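You operate a simulated robot arm through the tools that you are given. There is no shell and no other tool.

You run a simulated robot arm. Do the job below in one go: nothing can be reset, and whatever is moved stays where it is left.

## Task
At the bench, switch off the work lamp, park the orange plug, wind the reel in and lock it.

Only the result counts: the job must be done as asked and must still hold three seconds after the hand-in. Knocking over, shifting, dropping, spilling or breaking anything else fails it.

## Robot
A 7-joint arm with a two-finger parallel gripper, fixed in place. Base frame: the origin is at the foot of the arm, x ahead of it, y to its left, z up. Units: mm, rad, N and s.
Its first joint turns from -2.304 to 2.304 rad. Payload 3.91 kg.
Tool frame: the origin (TCP) lies between the finger pads and is the grasp point; the fingertips stand 30 mm ahead of it; z points along the fingers, y is the line along which they close. The gripper opens to 110 mm. The fingers are 20 mm wide and 10 mm thick; the gripper's body (48 by 112 mm) begins 55 mm behind the TCP.
Orientation is that of the tool frame in the base frame, as [roll, pitch, yaw] about the fixed x, y, z axes, in that order (R = Rz(yaw) Ry(pitch) Rx(roll)). With the fingers straight down and closing along the base's y, the tool's x points along the base's -x, its y along +y and its z along -z.

## Interface
- The arm moves only by the tool send_rows. Its argument "deltas" is a list of rows, each a list of 7 numbers: the shift along the base's x, y, z in mm, then the turn, a rotation vector about the base's x, y, z in rad, then the gripper command, from -1 (shut) to 1 (fully open), values between in proportion. In form: [[dx, dy, dz, rx, ry, rz, fingers], ...]. A call has 1 to 20 rows; each row shifts and turns the commanded pose from where the row before left it. Each row takes 0.2 s and may step no farther than 50 mm and 0.15 rad from the row before; otherwise, or with a gripper value out of range, the whole call is refused. A pose out of reach is approached as far as the arm can. The call stops where the force on the tool passes 40 N (or 10 N more than at its start, if that is more) or the arm is blocked; 0.2 s more then pass. Each finger travels about 108 mm/s and halts on what it meets, pressing with about 35 N; the grip force reading is that of the motor and also rises with nothing between the fingers. The clock runs only during rows and for 0.2 s after the last one: add rows that do not move to give the fingers time. The reply holds the time, the measured pose of the TCP, the force on the tool along the base axes, the opening and the grip force, in the units named above and with some noise, with the torque about the TCP (base axes, N m) and any sound that the robot's microphone picked up.
- Cameras (640 x 400 px; columns grow to the right, rows downward): "scene" is fixed at [400.9, 502.3, 1761.6]; the picture's right is [-0.01, -1.00, 0.00], its down [-0.98, 0.00, -0.18] and it looks along [0.18, -0.00, -0.98] (base axes); focal length 354 px, centre (320, 200). "wrist" rides on the gripper at [72, 17, -103] in the tool frame; the picture's right is [-0.23, 0.97, 0.00], its down [-0.76, -0.18, -0.62] and it looks along [-0.61, -0.14, 0.78] (tool axes); focal length 222 px, centre (320, 200). There is no depth. A picture from a camera that has moved, and an enlarged one, comes with that camera's place and axes in the base frame and with its lens.
- snapshot(camera): a new picture of that camera. No time passes.
- enlarge(camera, box): a new picture of the part [left, top, right, bottom] of that camera's present view, enlarged. No time passes.
- job_done(): hands the job in; it is judged then, once.

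Places have to be worked out from the pictures, the camera data and where the tool is seen. Open the gripper and draw the arm clear of the work before you hand the job in, unless the task says otherwise.

The tools are called after "Emit:" as a command line: name --pt "numbers of a row" for each row, then --argument value for the rest, lists and objects as JSON in quotes. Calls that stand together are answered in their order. send_rows: Moves the arm, as the interface text tells. Its arguments: {"type":"object","properties":{"deltas":{"type":"array","items":{"type":"array","items":{"type":"number"}}}},"required":["deltas"]} The other tools are called the same way: snapshot (camera) takes a picture; enlarge (camera, box) takes an enlarged picture of a part of a camera's view; job_done () hands the job in.

At the start:

```text
t: 0.0
position: [352.3, 375.7, 1343.9]
tcp_rot: [-3.142, -0.001, 3.141]
contact_force: [0.7, -0.9, -0.1]
torque: [0.01, 0.01, 0.01]
grip_width: 110.0
grasp_force: 0.0
```

scene: 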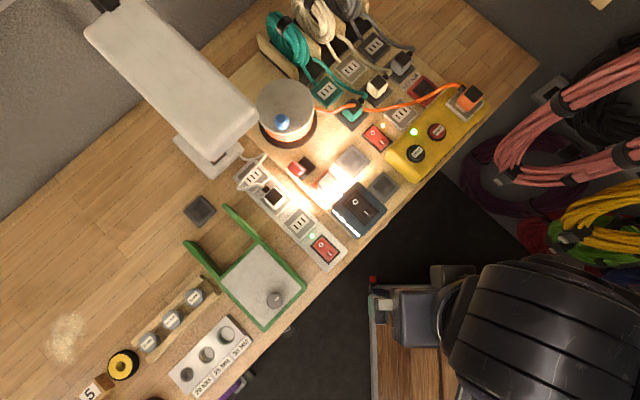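
wrist: 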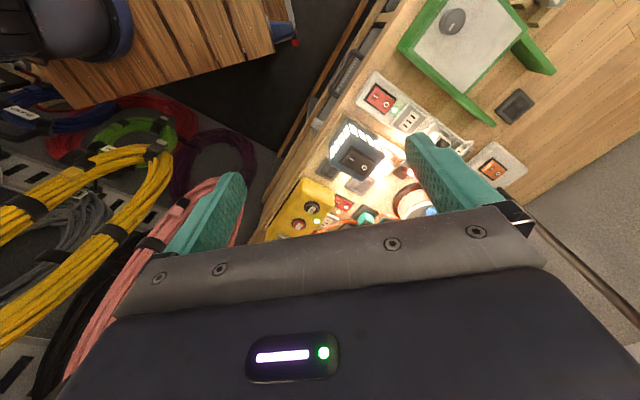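

The first pictures show a crowded bench with a lamp, strips with rocker switches, a reel and an orange plug. I'll look at enlarged parts before I move anything.

Emit:
enlarge --camera "scene" --box '[220, 60, 380, 160]'

Emit:
enlarge --camera "scene" --box '[340, 40, 500, 140]'

Emit:
enlarge --camera "scene" --box '[220, 140, 420, 265]'

Emit:
enlarge --camera "scene" --box '[60, 200, 380, 400]'

Emit:
enlarge --camera "scene" --box '[340, 80, 500, 180]'

```text
4.00 times, centred on (300, 110) of scene
camera zoom: at [400.9, 502.3, 1761.6], right [-0.01, -1.0, 0.0], down [-0.98, 0.0, -0.18], along [0.18, 0.0, -0.98], focal length 1418 px, centre (400, 560)
```

zoom: 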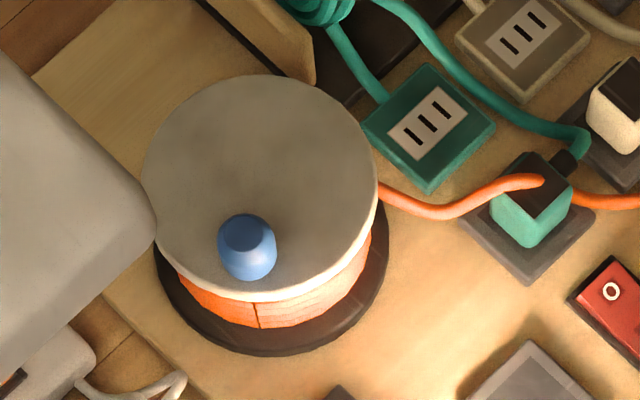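

```text
4.00 times, centred on (420, 90) of scene
camera zoom: at [400.9, 502.3, 1761.6], right [-0.01, -1.0, 0.0], down [-0.98, 0.0, -0.18], along [0.18, 0.0, -0.98], focal length 1418 px, centre (-80, 640)
```

zoom: 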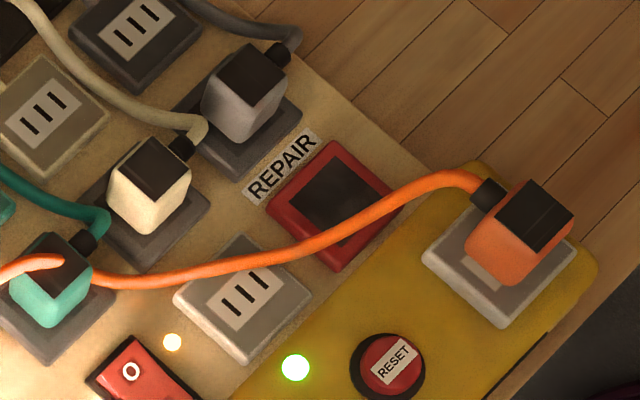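

```text
3.20 times, centred on (320, 202) of scene
camera zoom: at [400.9, 502.3, 1761.6], right [-0.01, -1.0, 0.0], down [-0.98, 0.0, -0.18], along [0.18, 0.0, -0.98], focal length 1134 px, centre (320, 192)
```

zoom: 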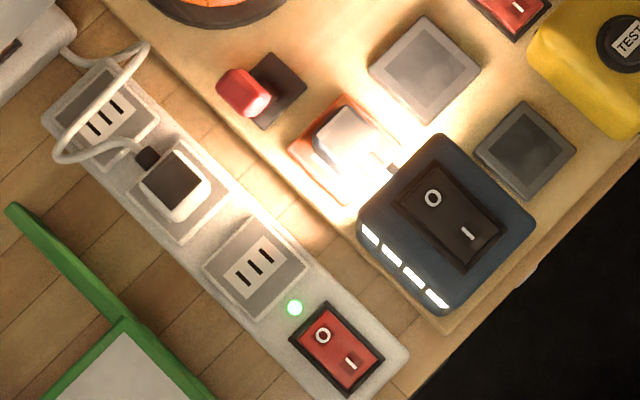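

```text
2.00 times, centred on (220, 300) of scene
camera zoom: at [400.9, 502.3, 1761.6], right [-0.01, -1.0, 0.0], down [-0.98, 0.0, -0.18], along [0.18, 0.0, -0.98], focal length 709 px, centre (520, 0)
```

zoom: 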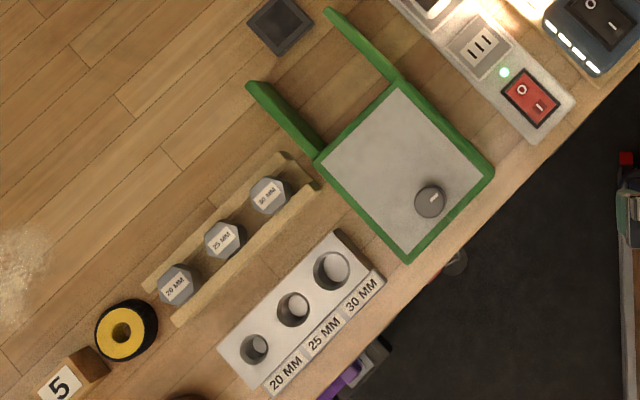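

```text
4.00 times, centred on (420, 130) of scene
camera zoom: at [400.9, 502.3, 1761.6], right [-0.01, -1.0, 0.0], down [-0.98, 0.0, -0.18], along [0.18, 0.0, -0.98], focal length 1418 px, centre (-80, 480)
```

zoom: 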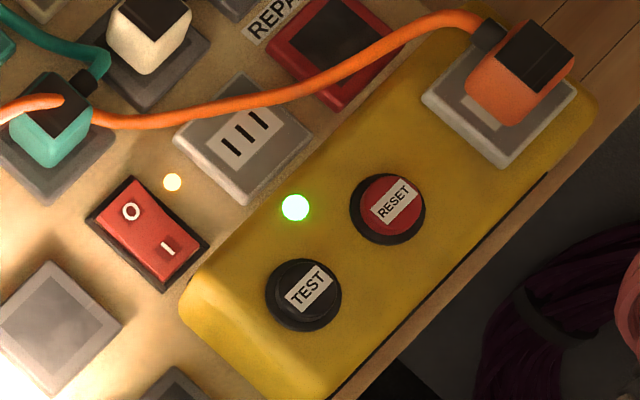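

The bench top works out at a height of about 900 mm from the two views. I need to know which switch belongs to the lamp, so I'll enlarge the wrist view.

Emit:
enlarge --camera "wrist" --box '[400, 100, 560, 220]'

Emit:
enlarge --camera "wrist" --box '[260, 70, 500, 240]'

Emit:
enlarge --camera "scene" --box '[80, 0, 280, 200]'

Emit:
enlarge --camera "scene" --box '[250, 0, 450, 100]'

```text
3.33 times, centred on (480, 160) of wrist
camera zoom: at [280.5, 392.2, 1447.0], right [0.23, 0.97, 0.0], down [0.76, -0.18, 0.62], along [0.61, -0.14, -0.78], focal length 740 px, centre (-213, 333)
```

zoom: 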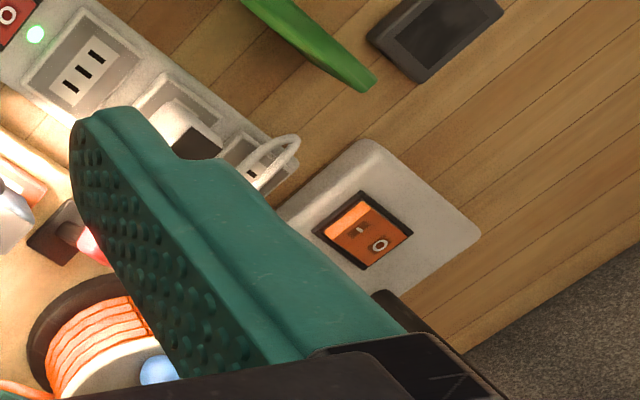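

```text
2.35 times, centred on (380, 155) of wrist
camera zoom: at [280.5, 392.2, 1447.0], right [0.23, 0.97, 0.0], down [0.76, -0.18, 0.62], along [0.61, -0.14, -0.78], focal length 523 px, centre (179, 306)
```

zoom: 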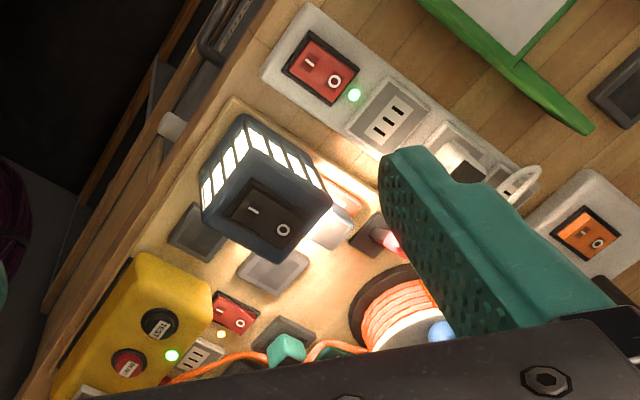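

```text
2.00 times, centred on (180, 100) of scene
camera zoom: at [400.9, 502.3, 1761.6], right [-0.01, -1.0, 0.0], down [-0.98, 0.0, -0.18], along [0.18, 0.0, -0.98], focal length 709 px, centre (600, 400)
```

zoom: 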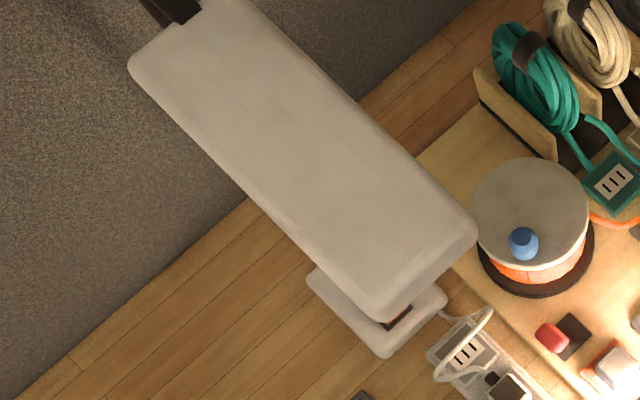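

```text
3.20 times, centred on (350, 50) of scene
camera zoom: at [400.9, 502.3, 1761.6], right [-0.01, -1.0, 0.0], down [-0.98, 0.0, -0.18], along [0.18, 0.0, -0.98], focal length 1134 px, centre (224, 680)
```

zoom: 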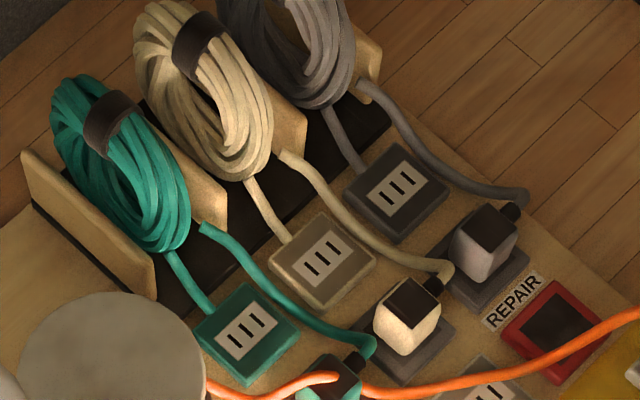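

The blue lantern has bright side panels and a rocker on top, and a white lamp head hangs at the upper left with a base that has an orange rocker. I'll move over the bench, staying high, to get a closer look at both.

Emit:
send_rows --pt "37 10 -20 0 0 0 1" --pt "37 10 -20 0 0 0 1" --pt "37 10 -20 0 0 0 1" --pt "37 10 -20 0 0 0 1" --pt "0 0 0 0 0 0 1"

Emit:
snapshot --camera "wrist"

Emit:
snapshot --camera "scene"

```text
t: 1.2
position: [498.5, 415.8, 1264.7]
tcp_rot: [3.141, -0.002, -3.141]
contact_force: [0.2, -0.2, -0.6]
torque: [0.02, -0.08, -0.02]
grip_width: 110.2
grasp_force: 0.1
```

```text
taken
camera wrist: at [425.5, 432.6, 1368.0], right [0.23, 0.97, 0.0], down [0.76, -0.18, 0.62], along [0.61, -0.14, -0.78], focal length 222 px, centre (320, 200)
```

wrist: 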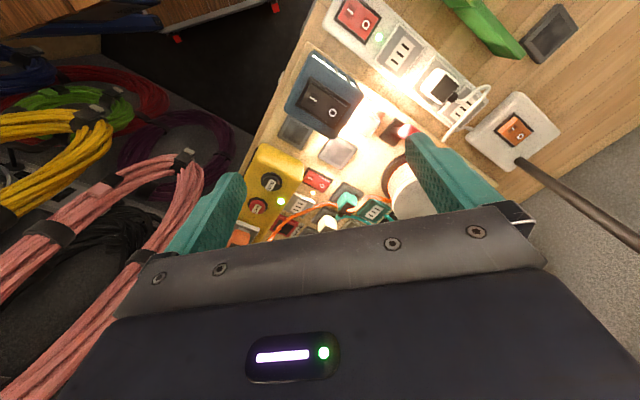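

```text
taken
```

scene: 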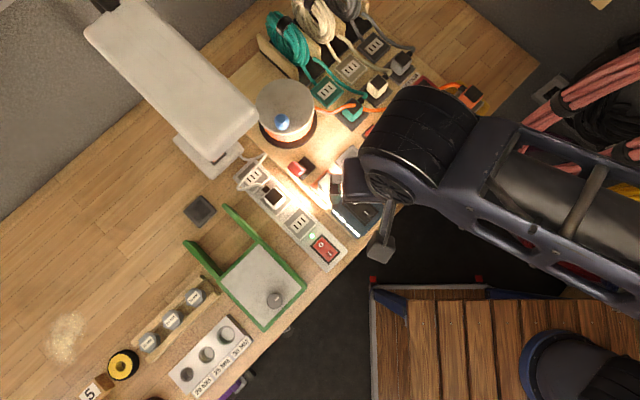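

The white device is a desk lamp: a base with an orange rocker, a post and a head. I'll enlarge its base and the lantern to see which one is lit.

Emit:
enlarge --camera "wrist" --box '[260, 0, 420, 100]'

Emit:
enlarge --camera "wrist" --box '[420, 60, 580, 160]'

Emit:
enlarge --camera "wrist" --box '[270, 100, 430, 200]'

Emit:
enlarge --camera "wrist" --box '[220, 140, 380, 240]'

```text
4.00 times, centred on (340, 50) of wrist
camera zoom: at [425.5, 432.6, 1368.0], right [0.23, 0.97, 0.0], down [0.76, -0.18, 0.62], along [0.61, -0.14, -0.78], focal length 888 px, centre (240, 800)
```

zoom: 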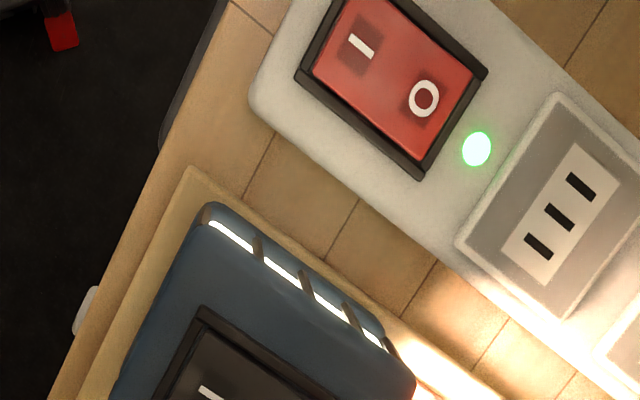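

```text
4.00 times, centred on (500, 110) of wrist
camera zoom: at [425.5, 432.6, 1368.0], right [0.23, 0.97, 0.0], down [0.76, -0.18, 0.62], along [0.61, -0.14, -0.78], focal length 888 px, centre (-400, 560)
```

zoom: 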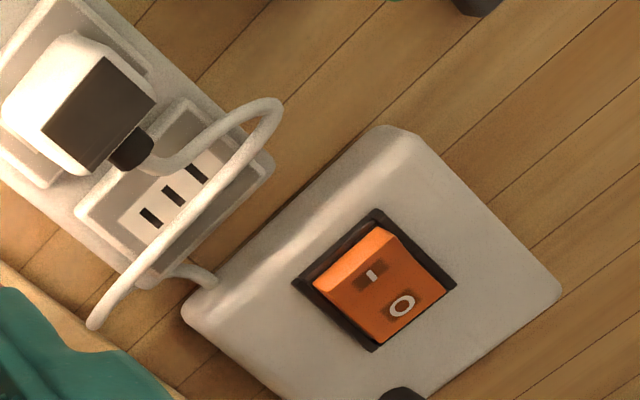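

```text
4.00 times, centred on (350, 150) of wrist
camera zoom: at [425.5, 432.6, 1368.0], right [0.23, 0.97, 0.0], down [0.76, -0.18, 0.62], along [0.61, -0.14, -0.78], focal length 888 px, centre (200, 400)
```

zoom: 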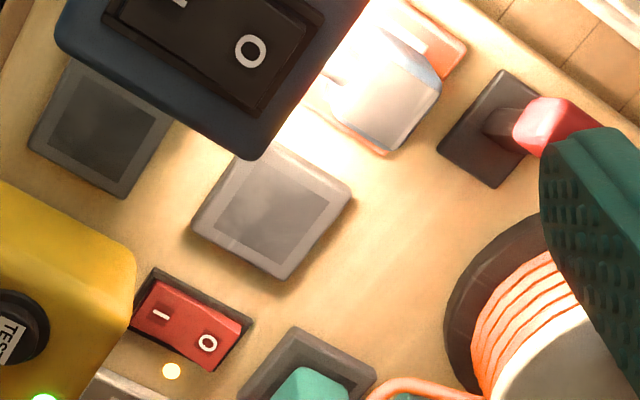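

```text
4.00 times, centred on (300, 190) of wrist
camera zoom: at [425.5, 432.6, 1368.0], right [0.23, 0.97, 0.0], down [0.76, -0.18, 0.62], along [0.61, -0.14, -0.78], focal length 888 px, centre (400, 240)
```

zoom: 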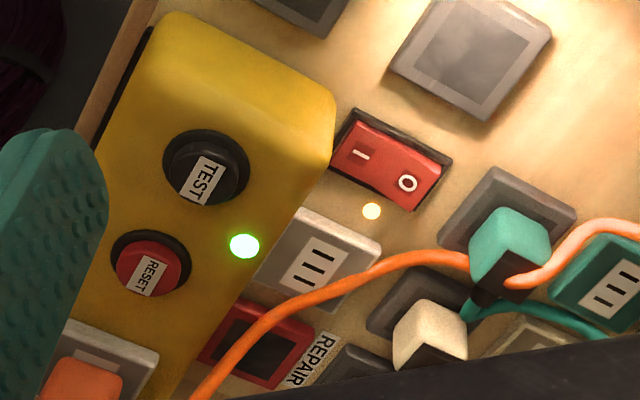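

By triangulation the white lamp's base is about 1050 mm from the robot base and its head hangs at z≈1300, so it is out of reach. The lit blue lantern, at about (519, 419, 1020), is plugged into the orange-framed socket and looks like the work lamp. I'll turn the tool to face the bench squarely and look at the board.

Emit:
send_rows --pt "15 -2 -6 0 0 0.133 1" --pt "15 -2 -6 0 0 0.133 1" --pt "15 -2 -6 0 0 0.133 1" --pt "15 -2 -6 0 0 0.133 1" --pt "15 -2 -6 0 0 0.133 1" --pt "15 -2 -6 0 0 0.133 1" --pt "0 0 0 0 0 0 1"

Emit:
snapshot --camera "wrist"

Emit:
snapshot --camera "scene"

```text
t: 2.8
position: [591.2, 403.4, 1228.4]
tcp_rot: [-3.141, 0.0, -2.342]
contact_force: [-0.5, 0.6, 0.1]
torque: [0.0, -0.01, 0.0]
grip_width: 110.1
grasp_force: 0.0
```

```text
taken
camera wrist: at [528.1, 363.0, 1331.3], right [-0.54, 0.84, 0.0], down [0.66, 0.42, 0.62], along [0.52, 0.34, -0.78], focal length 222 px, centre (320, 200)
```

wrist: 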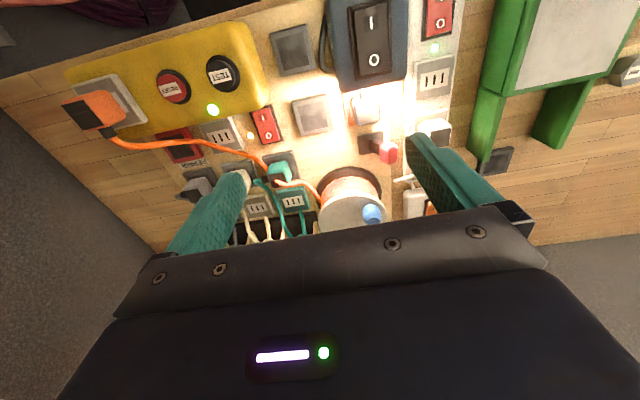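

```text
taken
```

scene: 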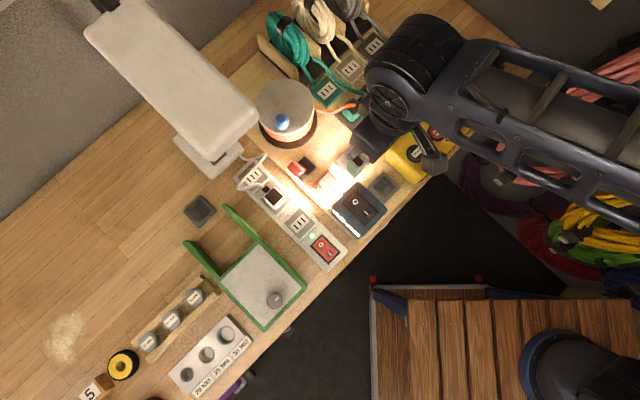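

This view faces the bench squarely. I'll enlarge each area to study the switch, the latch, the reel and the possible parking pads.

Emit:
enlarge --camera "wrist" --box '[250, 0, 450, 125]'

Emit:
enlarge --camera "wrist" --box '[280, 80, 440, 240]'

Emit:
enlarge --camera "wrist" --box '[60, 30, 260, 200]'

Emit:
enlarge --camera "wrist" --box '[170, 100, 330, 250]'

```text
3.20 times, centred on (350, 62) of wrist
camera zoom: at [528.1, 363.0, 1331.3], right [-0.54, 0.84, 0.0], down [0.66, 0.42, 0.62], along [0.52, 0.34, -0.78], focal length 711 px, centre (224, 640)
```

zoom: 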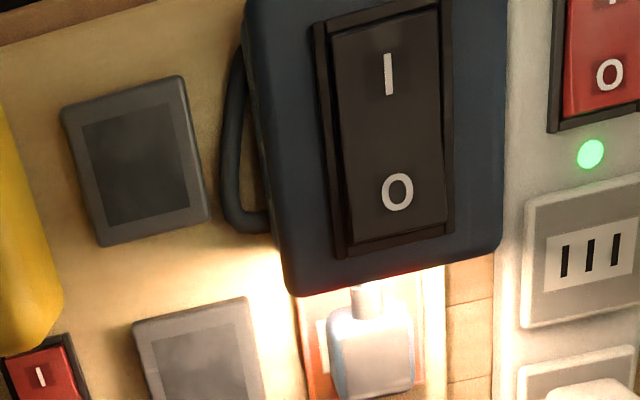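

```text
2.50 times, centred on (360, 160) of wrist
camera zoom: at [528.1, 363.0, 1331.3], right [-0.54, 0.84, 0.0], down [0.66, 0.42, 0.62], along [0.52, 0.34, -0.78], focal length 555 px, centre (220, 300)
```

zoom: 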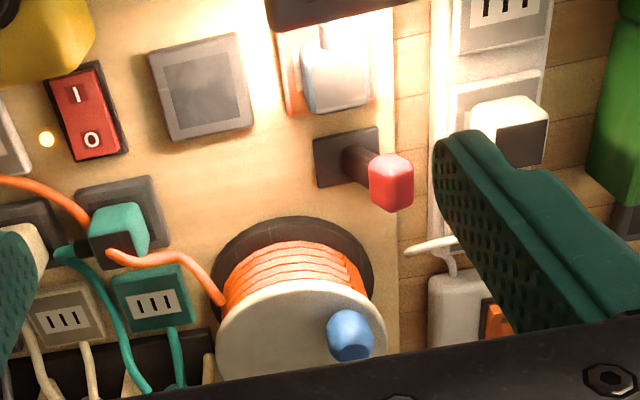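

```text
2.35 times, centred on (160, 115) of wrist
camera zoom: at [528.1, 363.0, 1331.3], right [-0.54, 0.84, 0.0], down [0.66, 0.42, 0.62], along [0.52, 0.34, -0.78], focal length 523 px, centre (696, 400)
```

zoom: 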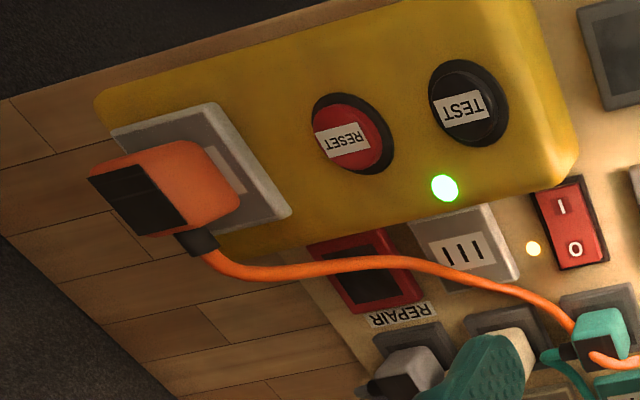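

```text
2.67 times, centred on (250, 175) of wrist
camera zoom: at [528.1, 363.0, 1331.3], right [-0.54, 0.84, 0.0], down [0.66, 0.42, 0.62], along [0.52, 0.34, -0.78], focal length 592 px, centre (507, 267)
```

zoom: 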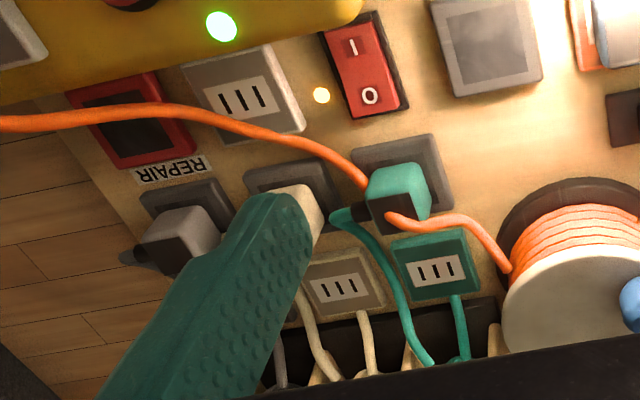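

The reel's orange cable runs to the orange plug in the yellow box. Next to the reel is a red-knobbed latch, and a few pads are empty. Before I work near the lamp head I need its height and position, so I'll tilt the tool outward and look ahead.

Emit:
send_rows --pt "0 0 0 0.105 -0.097 0 1" --pt "0 0 0 0.105 -0.097 0 1" --pt "0 0 0 0.105 -0.097 0 1" --pt "0 0 0 0.105 -0.097 0 1" --pt "0 0 0 0 0 0 1"

Emit:
snapshot --camera "wrist"

Emit:
snapshot --camera "scene"

```text
t: 4.0
position: [591.2, 402.2, 1228.5]
tcp_rot: [3.124, 0.574, -2.35]
contact_force: [0.4, 0.5, -0.1]
torque: [0.06, 0.04, -0.04]
grip_width: 109.8
grasp_force: 0.0
```

```text
taken
camera wrist: at [497.6, 330.2, 1275.9], right [-0.57, 0.81, 0.14], down [0.35, 0.08, 0.93], along [0.75, 0.58, -0.33], focal length 222 px, centre (320, 200)
```

wrist: 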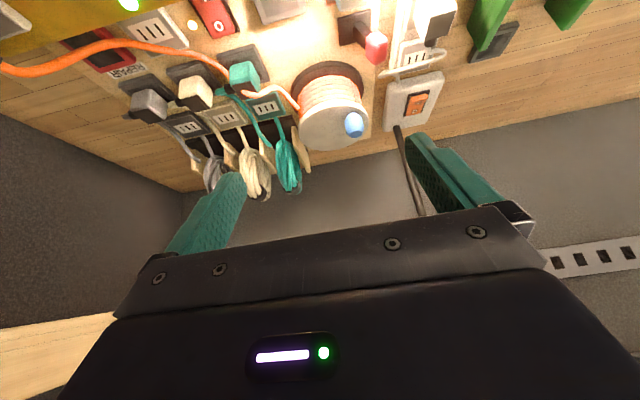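

```text
taken
```

scene: 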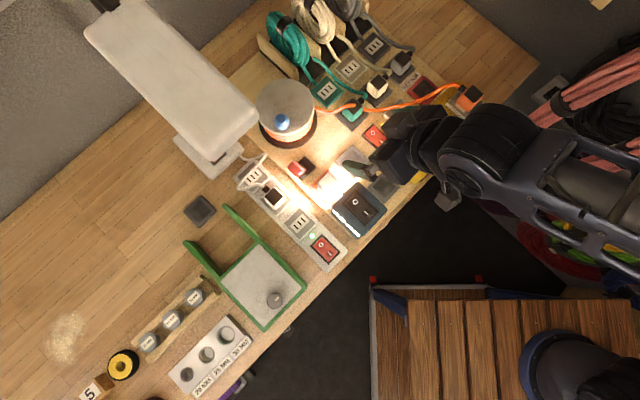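

The reel, the latch and the lamp post are visible from the side here. I'll enlarge the latch with the reel, and the parked plugs.

Emit:
enlarge --camera "wrist" --box '[270, 0, 450, 170]'

Emit:
enlarge --camera "wrist" --box '[330, 0, 450, 75]'

Emit:
enlarge --camera "wrist" --box '[110, 20, 310, 145]'

```text
2.35 times, centred on (360, 85) of wrist
camera zoom: at [497.6, 330.2, 1275.9], right [-0.57, 0.81, 0.14], down [0.35, 0.08, 0.93], along [0.75, 0.58, -0.33], focal length 523 px, centre (226, 471)
```

zoom: 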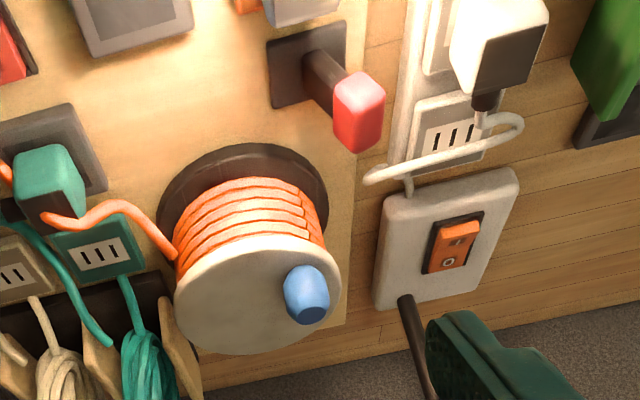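

```text
5.33 times, centred on (390, 38) of wrist
camera zoom: at [497.6, 330.2, 1275.9], right [-0.57, 0.81, 0.14], down [0.35, 0.08, 0.93], along [0.75, 0.58, -0.33], focal length 1185 px, centre (-53, 1067)
```

zoom: 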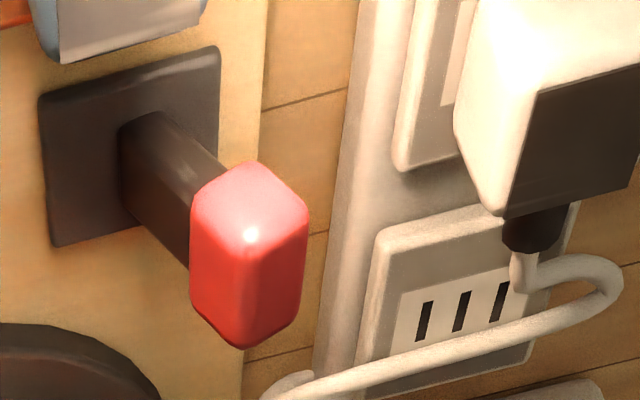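

```text
3.20 times, centred on (210, 82) of wrist
camera zoom: at [497.6, 330.2, 1275.9], right [-0.57, 0.81, 0.14], down [0.35, 0.08, 0.93], along [0.75, 0.58, -0.33], focal length 711 px, centre (672, 576)
```

zoom: 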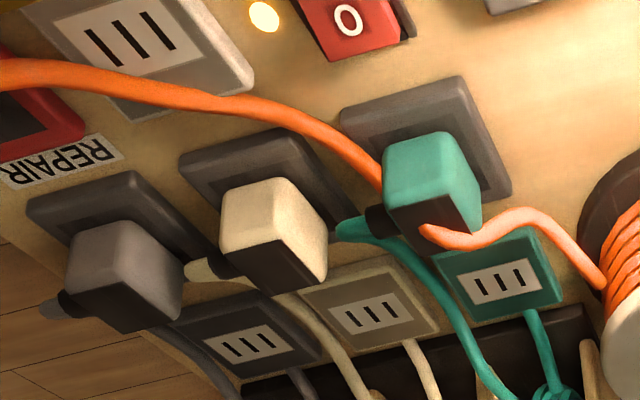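

The latch is a lever with a red knob, leaning toward +u (left along the bench). The parked plugs sit in the grey pads with their cables leaving toward −u. I'll go back to vertical and drop lower over the two empty pads next to the lantern.

Emit:
send_rows --pt "10 -6 -30 -0.105 0.097 0 1" --pt "10 -6 -30 -0.105 0.097 0 1" --pt "10 -6 -30 -0.105 0.097 0 1" --pt "10 -6 -30 -0.105 0.097 0 1" --pt "0 0 0 0 0 0 1"

Emit:
snapshot --camera "wrist"

```text
t: 5.2
position: [633.8, 378.9, 1107.0]
tcp_rot: [3.141, -0.003, -2.342]
contact_force: [-0.4, -0.4, 1.1]
torque: [-0.01, -0.03, 0.0]
grip_width: 109.9
grasp_force: 0.2
```

```text
taken
camera wrist: at [570.3, 339.6, 1211.0], right [-0.54, 0.84, 0.0], down [0.66, 0.42, 0.62], along [0.52, 0.34, -0.78], focal length 222 px, centre (320, 200)
```

wrist: 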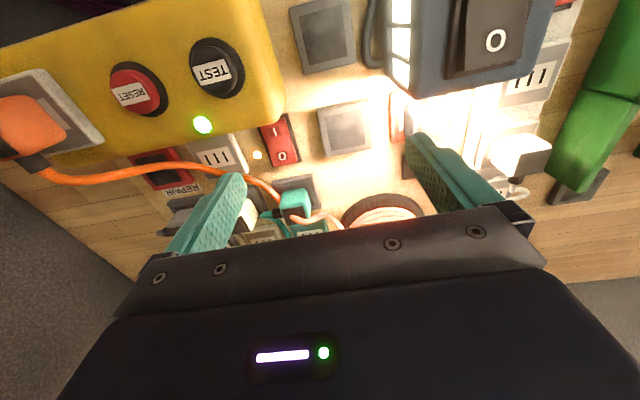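

I'll enlarge the two empty pads, the lantern's lit panels and switch, and the yellow box with its plug.

Emit:
enlarge --camera "wrist" --box '[280, 0, 400, 75]'

Emit:
enlarge --camera "wrist" --box '[290, 80, 410, 160]'

Emit:
enlarge --camera "wrist" --box '[370, 0, 570, 125]'

Emit:
enlarge --camera "wrist" --box '[0, 50, 200, 200]'

Emit:
enlarge --camera "wrist" --box '[120, 120, 320, 245]'

```text
5.33 times, centred on (340, 38) of wrist
camera zoom: at [570.3, 339.6, 1211.0], right [-0.54, 0.84, 0.0], down [0.66, 0.42, 0.62], along [0.52, 0.34, -0.78], focal length 1185 px, centre (213, 1067)
```

zoom: 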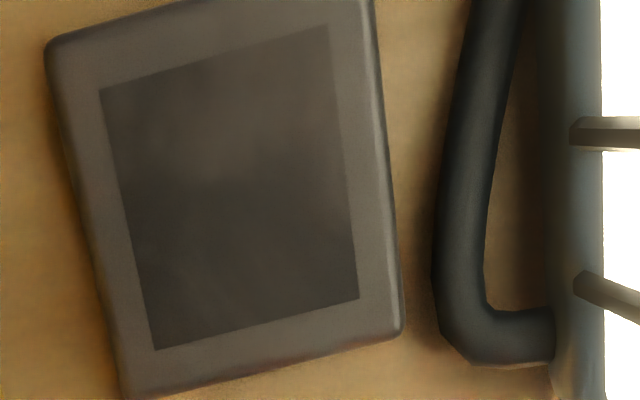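

```text
5.00 times, centred on (350, 120) of wrist
camera zoom: at [570.3, 339.6, 1211.0], right [-0.54, 0.84, 0.0], down [0.66, 0.42, 0.62], along [0.52, 0.34, -0.78], focal length 1111 px, centre (170, 600)
```

zoom: 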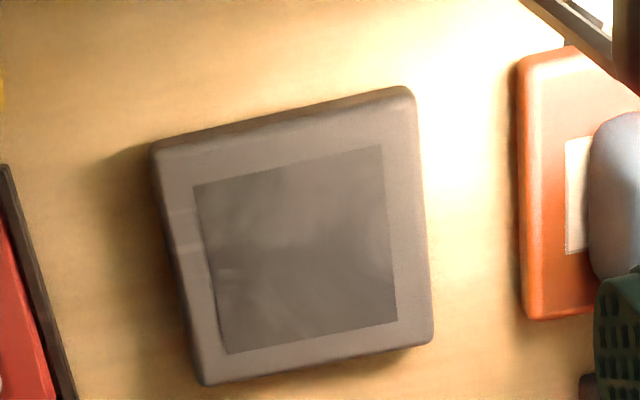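

```text
3.20 times, centred on (470, 62) of wrist
camera zoom: at [570.3, 339.6, 1211.0], right [-0.54, 0.84, 0.0], down [0.66, 0.42, 0.62], along [0.52, 0.34, -0.78], focal length 711 px, centre (-160, 640)
```

zoom: 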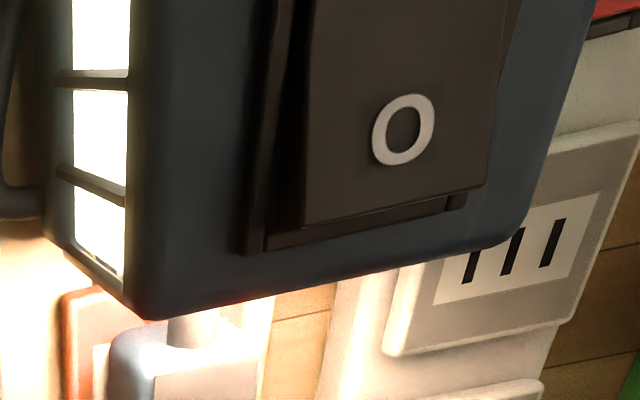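

```text
2.67 times, centred on (100, 125) of wrist
camera zoom: at [570.3, 339.6, 1211.0], right [-0.54, 0.84, 0.0], down [0.66, 0.42, 0.62], along [0.52, 0.34, -0.78], focal length 592 px, centre (907, 400)
```

zoom: 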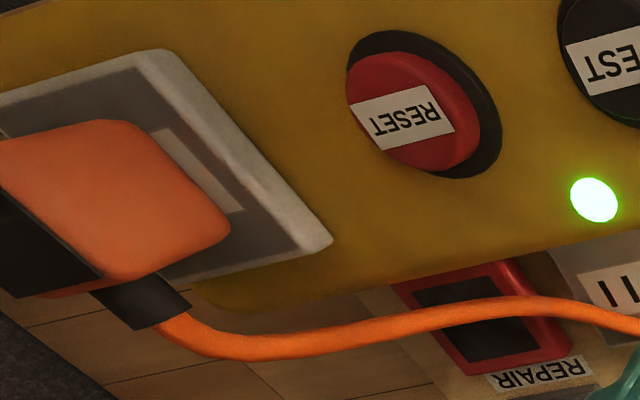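

```text
3.20 times, centred on (220, 182) of wrist
camera zoom: at [570.3, 339.6, 1211.0], right [-0.54, 0.84, 0.0], down [0.66, 0.42, 0.62], along [0.52, 0.34, -0.78], focal length 711 px, centre (640, 256)
```

zoom: 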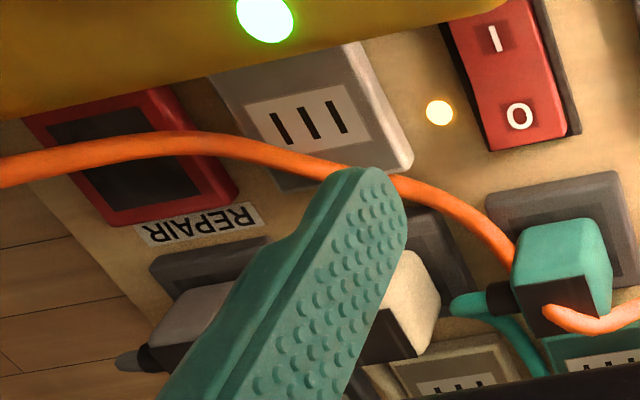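

Triangulating from three views puts the lantern rocker's "O" mark at about (523, 430, 1054), on the end farther from the robot. I'll close the fingers, rise, and move above the O end.

Emit:
send_rows --pt "0 0 40 0 0 0 -1" --pt "-36 18 0 0 0 0 -1" --pt "-36 18 0 0 0 0 -1" --pt "-35 18 0 0 0 0 -1" --pt "0 0 -40 0 0 0 -1" --pt "0 0 0 0 0 0 -1"

Emit:
snapshot --camera "wrist"

Emit:
snapshot --camera "scene"

```text
t: 6.6
position: [524.5, 432.3, 1108.6]
tcp_rot: [3.141, 0.0, -2.344]
contact_force: [0.1, 0.0, -0.5]
torque: [-0.01, 0.03, 0.0]
grip_width: 0.0
grasp_force: 34.8
```

```text
taken
camera wrist: at [460.9, 392.3, 1211.7], right [-0.54, 0.84, 0.0], down [0.66, 0.42, 0.62], along [0.52, 0.34, -0.78], focal length 222 px, centre (320, 200)
```

wrist: 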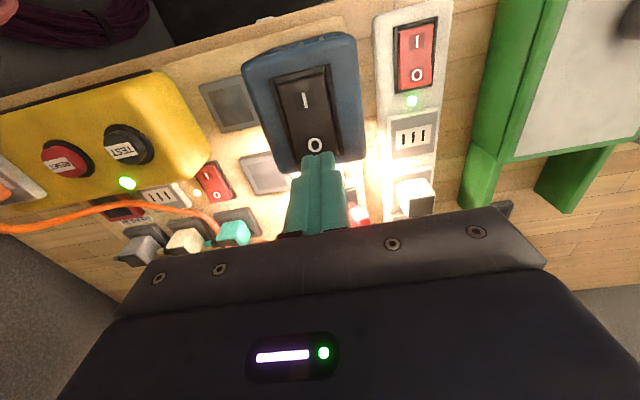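

```text
taken
```

scene: 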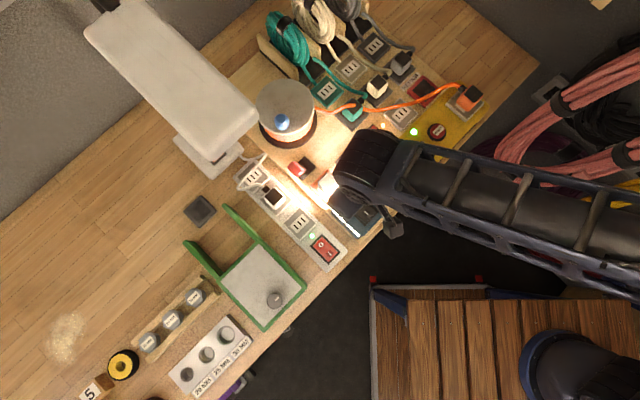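

The closed fingertips hang just above the O end, so I'll enlarge to check their alignment.

Emit:
enlarge --camera "wrist" --box '[220, 20, 420, 200]'

```text
2.22 times, centred on (320, 110) of wrist
camera zoom: at [460.9, 392.3, 1211.7], right [-0.54, 0.84, 0.0], down [0.66, 0.42, 0.62], along [0.52, 0.34, -0.78], focal length 494 px, centre (320, 400)
```

zoom: 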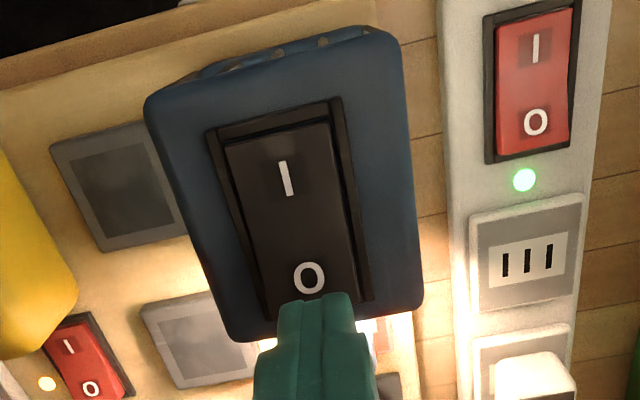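

The footprint should land squarely on the rocker's O end. I'll lower in small steps and watch the force and the lamp.

Emit:
send_rows --pt "0 0 -10 0 0 0 -1" --pt "0 0 -8 0 0 0 -1" --pt "0 0 -4 0 0 0 -1" --pt "0 0 -3 0 0 0 -1" --pt "0 0 0 0 0 0 -1"

Emit:
enlarge --camera "wrist" --box '[220, 20, 420, 200]'

```text
t: 7.8
position: [525.0, 433.7, 1083.8]
tcp_rot: [3.141, 0.001, -2.344]
contact_force: [2.4, -5.8, 20.1]
torque: [-0.3, 0.12, 0.12]
grip_width: 0.1
grasp_force: 35.3
```

```text
2.22 times, centred on (320, 110) of wrist
camera zoom: at [461.3, 393.2, 1187.0], right [-0.54, 0.84, 0.0], down [0.66, 0.42, 0.62], along [0.53, 0.34, -0.78], focal length 494 px, centre (320, 400)
```

zoom: 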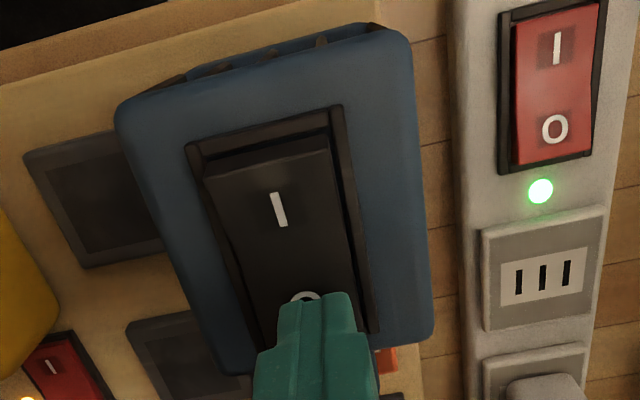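

The light has gone out, so the lamp is off. I'll lift away and check that it stays off.

Emit:
send_rows --pt "0 0 10 0 0 0 -1" --pt "0 0 40 0 0 0 -1" --pt "0 0 40 0 0 0 -1" --pt "0 0 0 0 0 0 -1"

Emit:
snapshot --camera "wrist"

Emit:
snapshot --camera "scene"

```text
t: 8.8
position: [523.1, 436.9, 1172.2]
tcp_rot: [3.14, -0.001, -2.344]
contact_force: [0.0, 0.1, -0.2]
torque: [0.02, 0.02, 0.01]
grip_width: 0.1
grasp_force: 34.8
```

```text
taken
camera wrist: at [459.8, 395.6, 1275.3], right [-0.54, 0.84, 0.0], down [0.66, 0.42, 0.62], along [0.52, 0.34, -0.78], focal length 222 px, centre (320, 200)
```

wrist: 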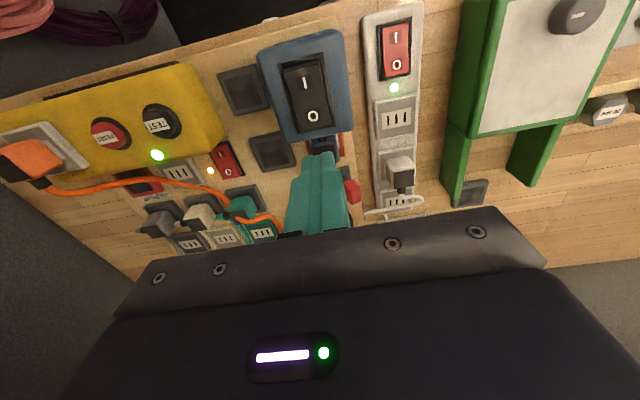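

```text
taken
```

scene: 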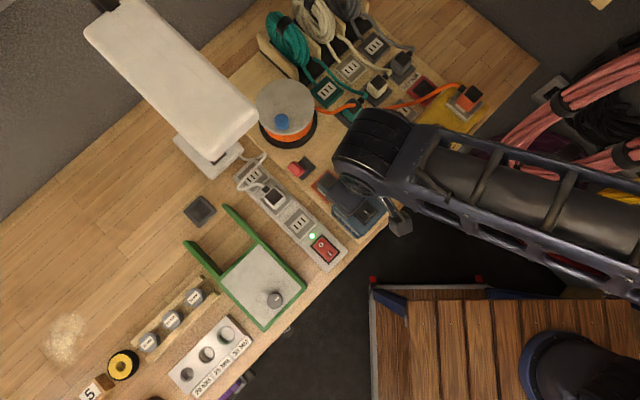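

The lamp is off and nothing else has moved. Next is the orange plug, whose top I put at about (765, 163, 1044). I'll fly over it with the gripper open for a closer look.

Emit:
send_rows --pt "30 -34 5 0 0 0 1" --pt "30 -34 5 0 0 0 1" --pt "30 -34 0 0 0 0 1" --pt "30 -34 0 0 0 0 1" --pt "30 -34 0 0 0 0 1" --pt "30 -34 0 0 0 0 1" --pt "30 -34 0 0 0 0 1" --pt "30 -34 0 0 0 0 1" --pt "0 0 0 0 0 0 1"

Emit:
snapshot --camera "wrist"

Emit:
snapshot --camera "scene"

```text
t: 10.8
position: [762.5, 163.2, 1184.5]
tcp_rot: [-3.141, 0.001, -2.344]
contact_force: [0.4, -0.2, 0.8]
torque: [-0.04, -0.03, 0.01]
grip_width: 109.9
grasp_force: 0.2
```

```text
taken
camera wrist: at [699.1, 122.6, 1287.9], right [-0.54, 0.84, 0.0], down [0.66, 0.42, 0.62], along [0.52, 0.34, -0.78], focal length 222 px, centre (320, 200)
```

wrist: 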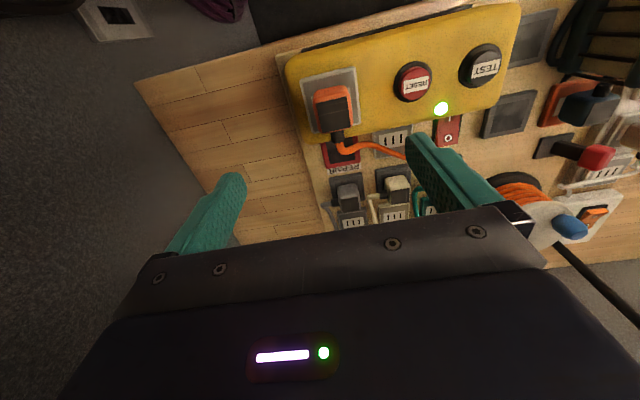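

```text
taken
```

scene: 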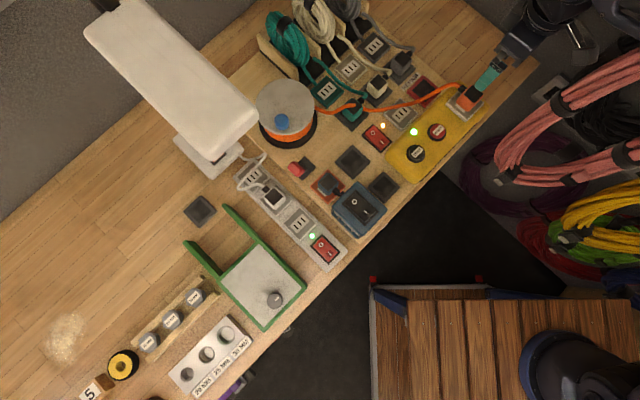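

The board is unobstructed in the scene view now, and the plug is in the wrist view. I'll enlarge both for precise positions.

Emit:
enlarge --camera "wrist" --box '[280, 50, 400, 170]'

Emit:
enlarge --camera "scene" --box '[420, 60, 520, 130]'

Emit:
enlarge --camera "scene" --box '[260, 130, 420, 230]'

Emit:
enlarge --camera "scene" --box '[240, 70, 400, 190]'

```text
3.33 times, centred on (340, 110) of wrist
camera zoom: at [699.1, 122.6, 1287.9], right [-0.54, 0.84, 0.0], down [0.66, 0.42, 0.62], along [0.52, 0.34, -0.78], focal length 740 px, centre (253, 500)
```

zoom: 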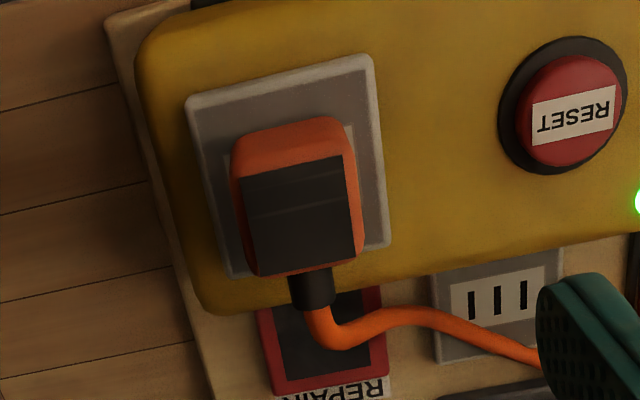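

```text
5.71 times, centred on (470, 95) of scene
camera zoom: at [400.9, 502.3, 1761.6], right [-0.01, -1.0, 0.0], down [-0.98, 0.0, -0.18], along [0.18, 0.0, -0.98], focal length 2025 px, centre (-537, 800)
```

zoom: 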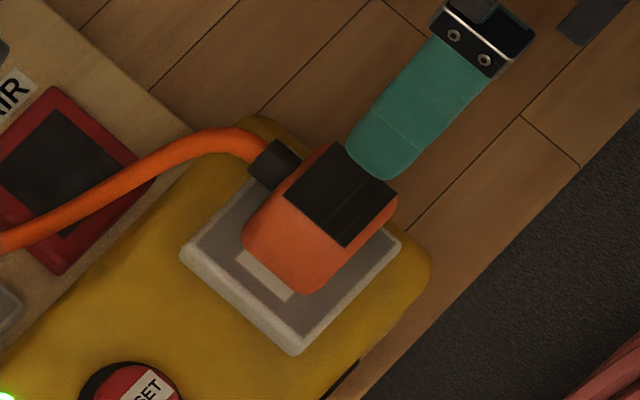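

```text
4.00 times, centred on (340, 180) of scene
camera zoom: at [400.9, 502.3, 1761.6], right [-0.01, -1.0, 0.0], down [-0.98, 0.0, -0.18], along [0.18, 0.0, -0.98], focal length 1418 px, centre (240, 280)
```

zoom: 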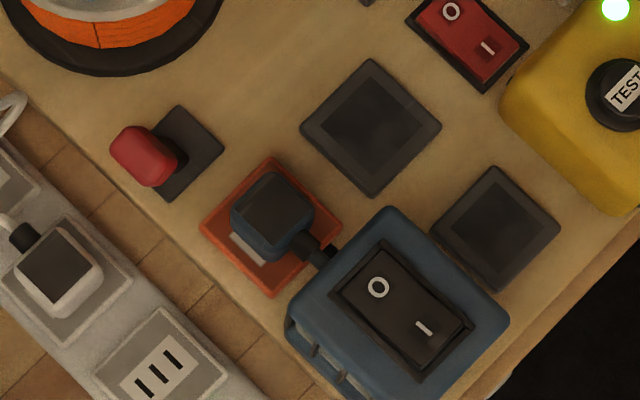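

```text
3.33 times, centred on (320, 130) of scene
camera zoom: at [400.9, 502.3, 1761.6], right [-0.01, -1.0, 0.0], down [-0.98, 0.0, -0.18], along [0.18, 0.0, -0.98], focal length 1182 px, centre (320, 433)
```

zoom: 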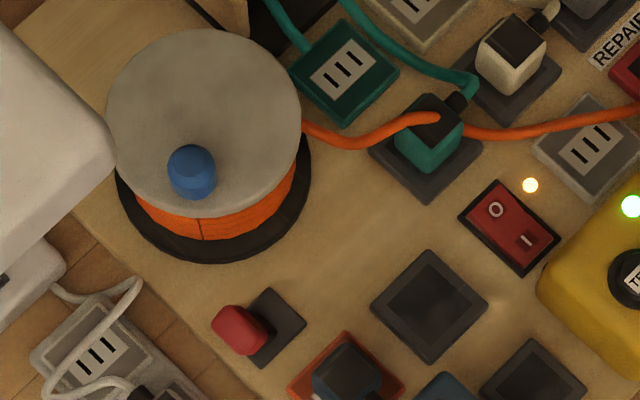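

The plug's body is about 41 mm wide, with its top at about (754, 174, 1056) and the socket plate at about z=1005. I'll centre over it with the fingers at 80 mm and stop just above it to verify.

Emit:
send_rows --pt "-8.5 11 0 0 0 0 0.45" --pt "0 0 -40 0 0 0 0.45" --pt "0 0 -40 0 0 0 0.45" --pt "0 0 0 0 0 0 0.45"

Emit:
snapshot --camera "wrist"

Emit:
enlarge --camera "scene" --box '[420, 60, 520, 130]'

```text
t: 11.8
position: [757.9, 175.2, 1101.6]
tcp_rot: [3.141, 0.001, -2.343]
contact_force: [0.0, -0.4, -0.8]
torque: [-0.02, 0.01, 0.04]
grip_width: 80.0
grasp_force: 0.0
```

```text
taken
camera wrist: at [694.9, 134.2, 1205.5], right [-0.54, 0.84, 0.0], down [0.66, 0.42, 0.62], along [0.53, 0.34, -0.78], focal length 222 px, centre (320, 200)
```

wrist: 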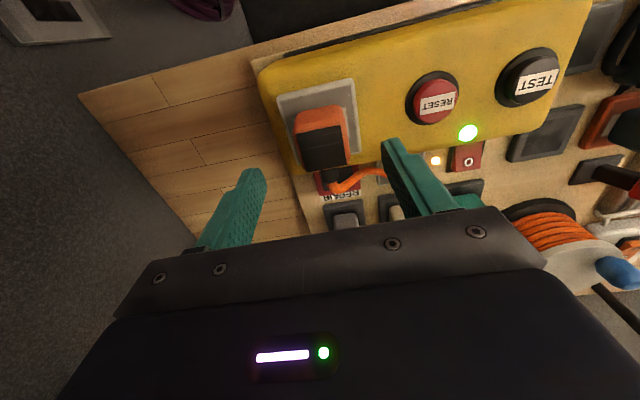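

```text
5.71 times, centred on (470, 95) of scene
camera zoom: at [400.9, 502.3, 1761.6], right [-0.01, -1.0, 0.0], down [-0.98, 0.0, -0.18], along [0.18, 0.0, -0.98], focal length 2025 px, centre (-537, 800)
```

zoom: 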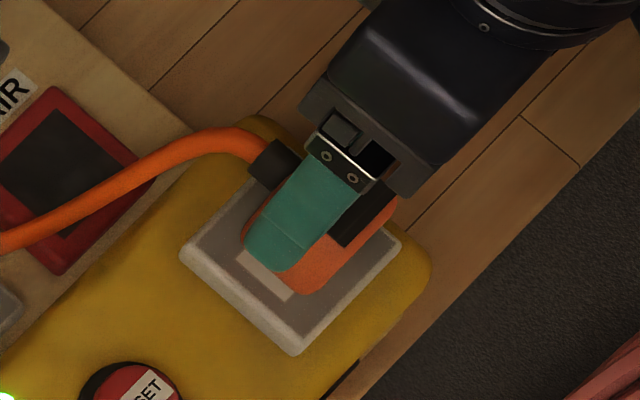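

The fingers straddle the plug, which sits about 4 mm to +u and 4 mm to −v of the tool axis. I'll correct for that and go down around it.

Emit:
send_rows --pt "-5.4 -0.2 0 0 0 0 0.45" --pt "0 0 -25 0 0 0 0.45" --pt "0 0 -20 0 0 0 0.45" --pt "0 0 -10 0 0 0 0.45" --pt "0 0 0 0 0 0 0.45"

Emit:
snapshot --camera "wrist"

Emit:
enlarge --camera "scene" --box '[420, 60, 520, 130]'

```text
t: 13.0
position: [752.7, 173.0, 1046.8]
tcp_rot: [3.14, 0.0, -2.342]
contact_force: [-0.3, -0.6, -0.5]
torque: [0.04, 0.0, 0.02]
grip_width: 79.9
grasp_force: 0.1
```

```text
taken
camera wrist: at [689.3, 132.1, 1150.5], right [-0.54, 0.84, 0.0], down [0.66, 0.42, 0.62], along [0.52, 0.34, -0.78], focal length 222 px, centre (320, 200)
```

wrist: 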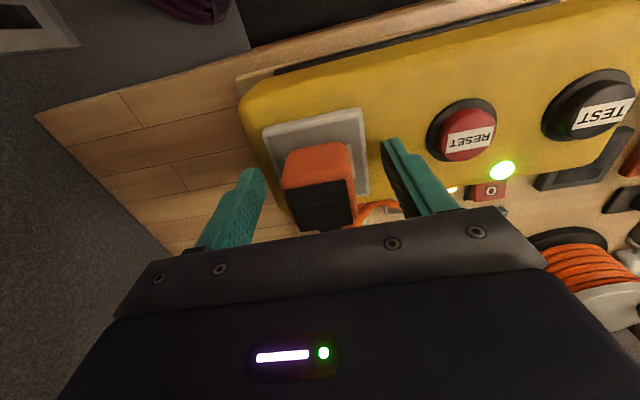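

```text
5.71 times, centred on (470, 95) of scene
camera zoom: at [400.9, 502.3, 1761.6], right [-0.01, -1.0, 0.0], down [-0.98, 0.0, -0.18], along [0.18, 0.0, -0.98], focal length 2025 px, centre (-537, 800)
```

zoom: 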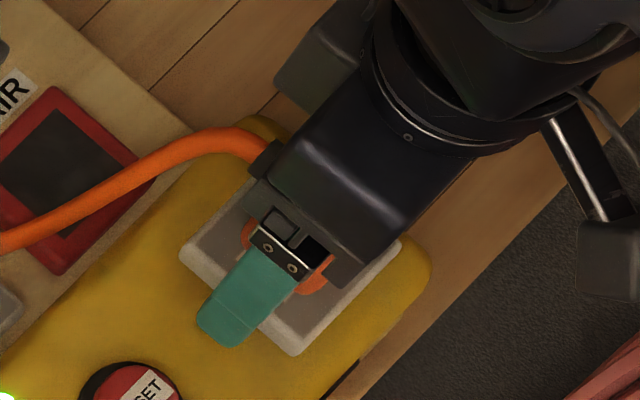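

The plug lies centred between the fingers. I'll close on it.

Emit:
send_rows --pt "0 0 0 0 0 0 -1" --pt "0 0 0 0 0 0 -1" --pt "0 0 0 0 0 0 -1" --pt "0 0 0 0 0 0 -1"

Emit:
snapshot --camera "wrist"

```text
t: 14.0
position: [752.1, 172.3, 1046.4]
tcp_rot: [3.141, 0.0, -2.343]
contact_force: [-3.2, 3.5, -4.1]
torque: [0.14, 0.19, -0.99]
grip_width: 62.1
grasp_force: 44.7
```

```text
taken
camera wrist: at [689.2, 132.3, 1150.5], right [-0.54, 0.84, 0.0], down [0.66, 0.42, 0.62], along [0.52, 0.34, -0.78], focal length 222 px, centre (320, 200)
```

wrist: 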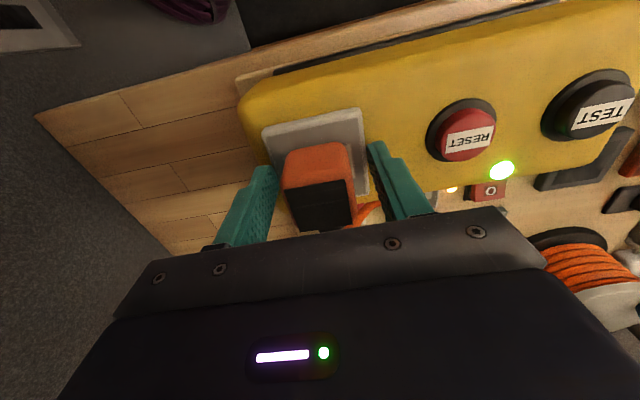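

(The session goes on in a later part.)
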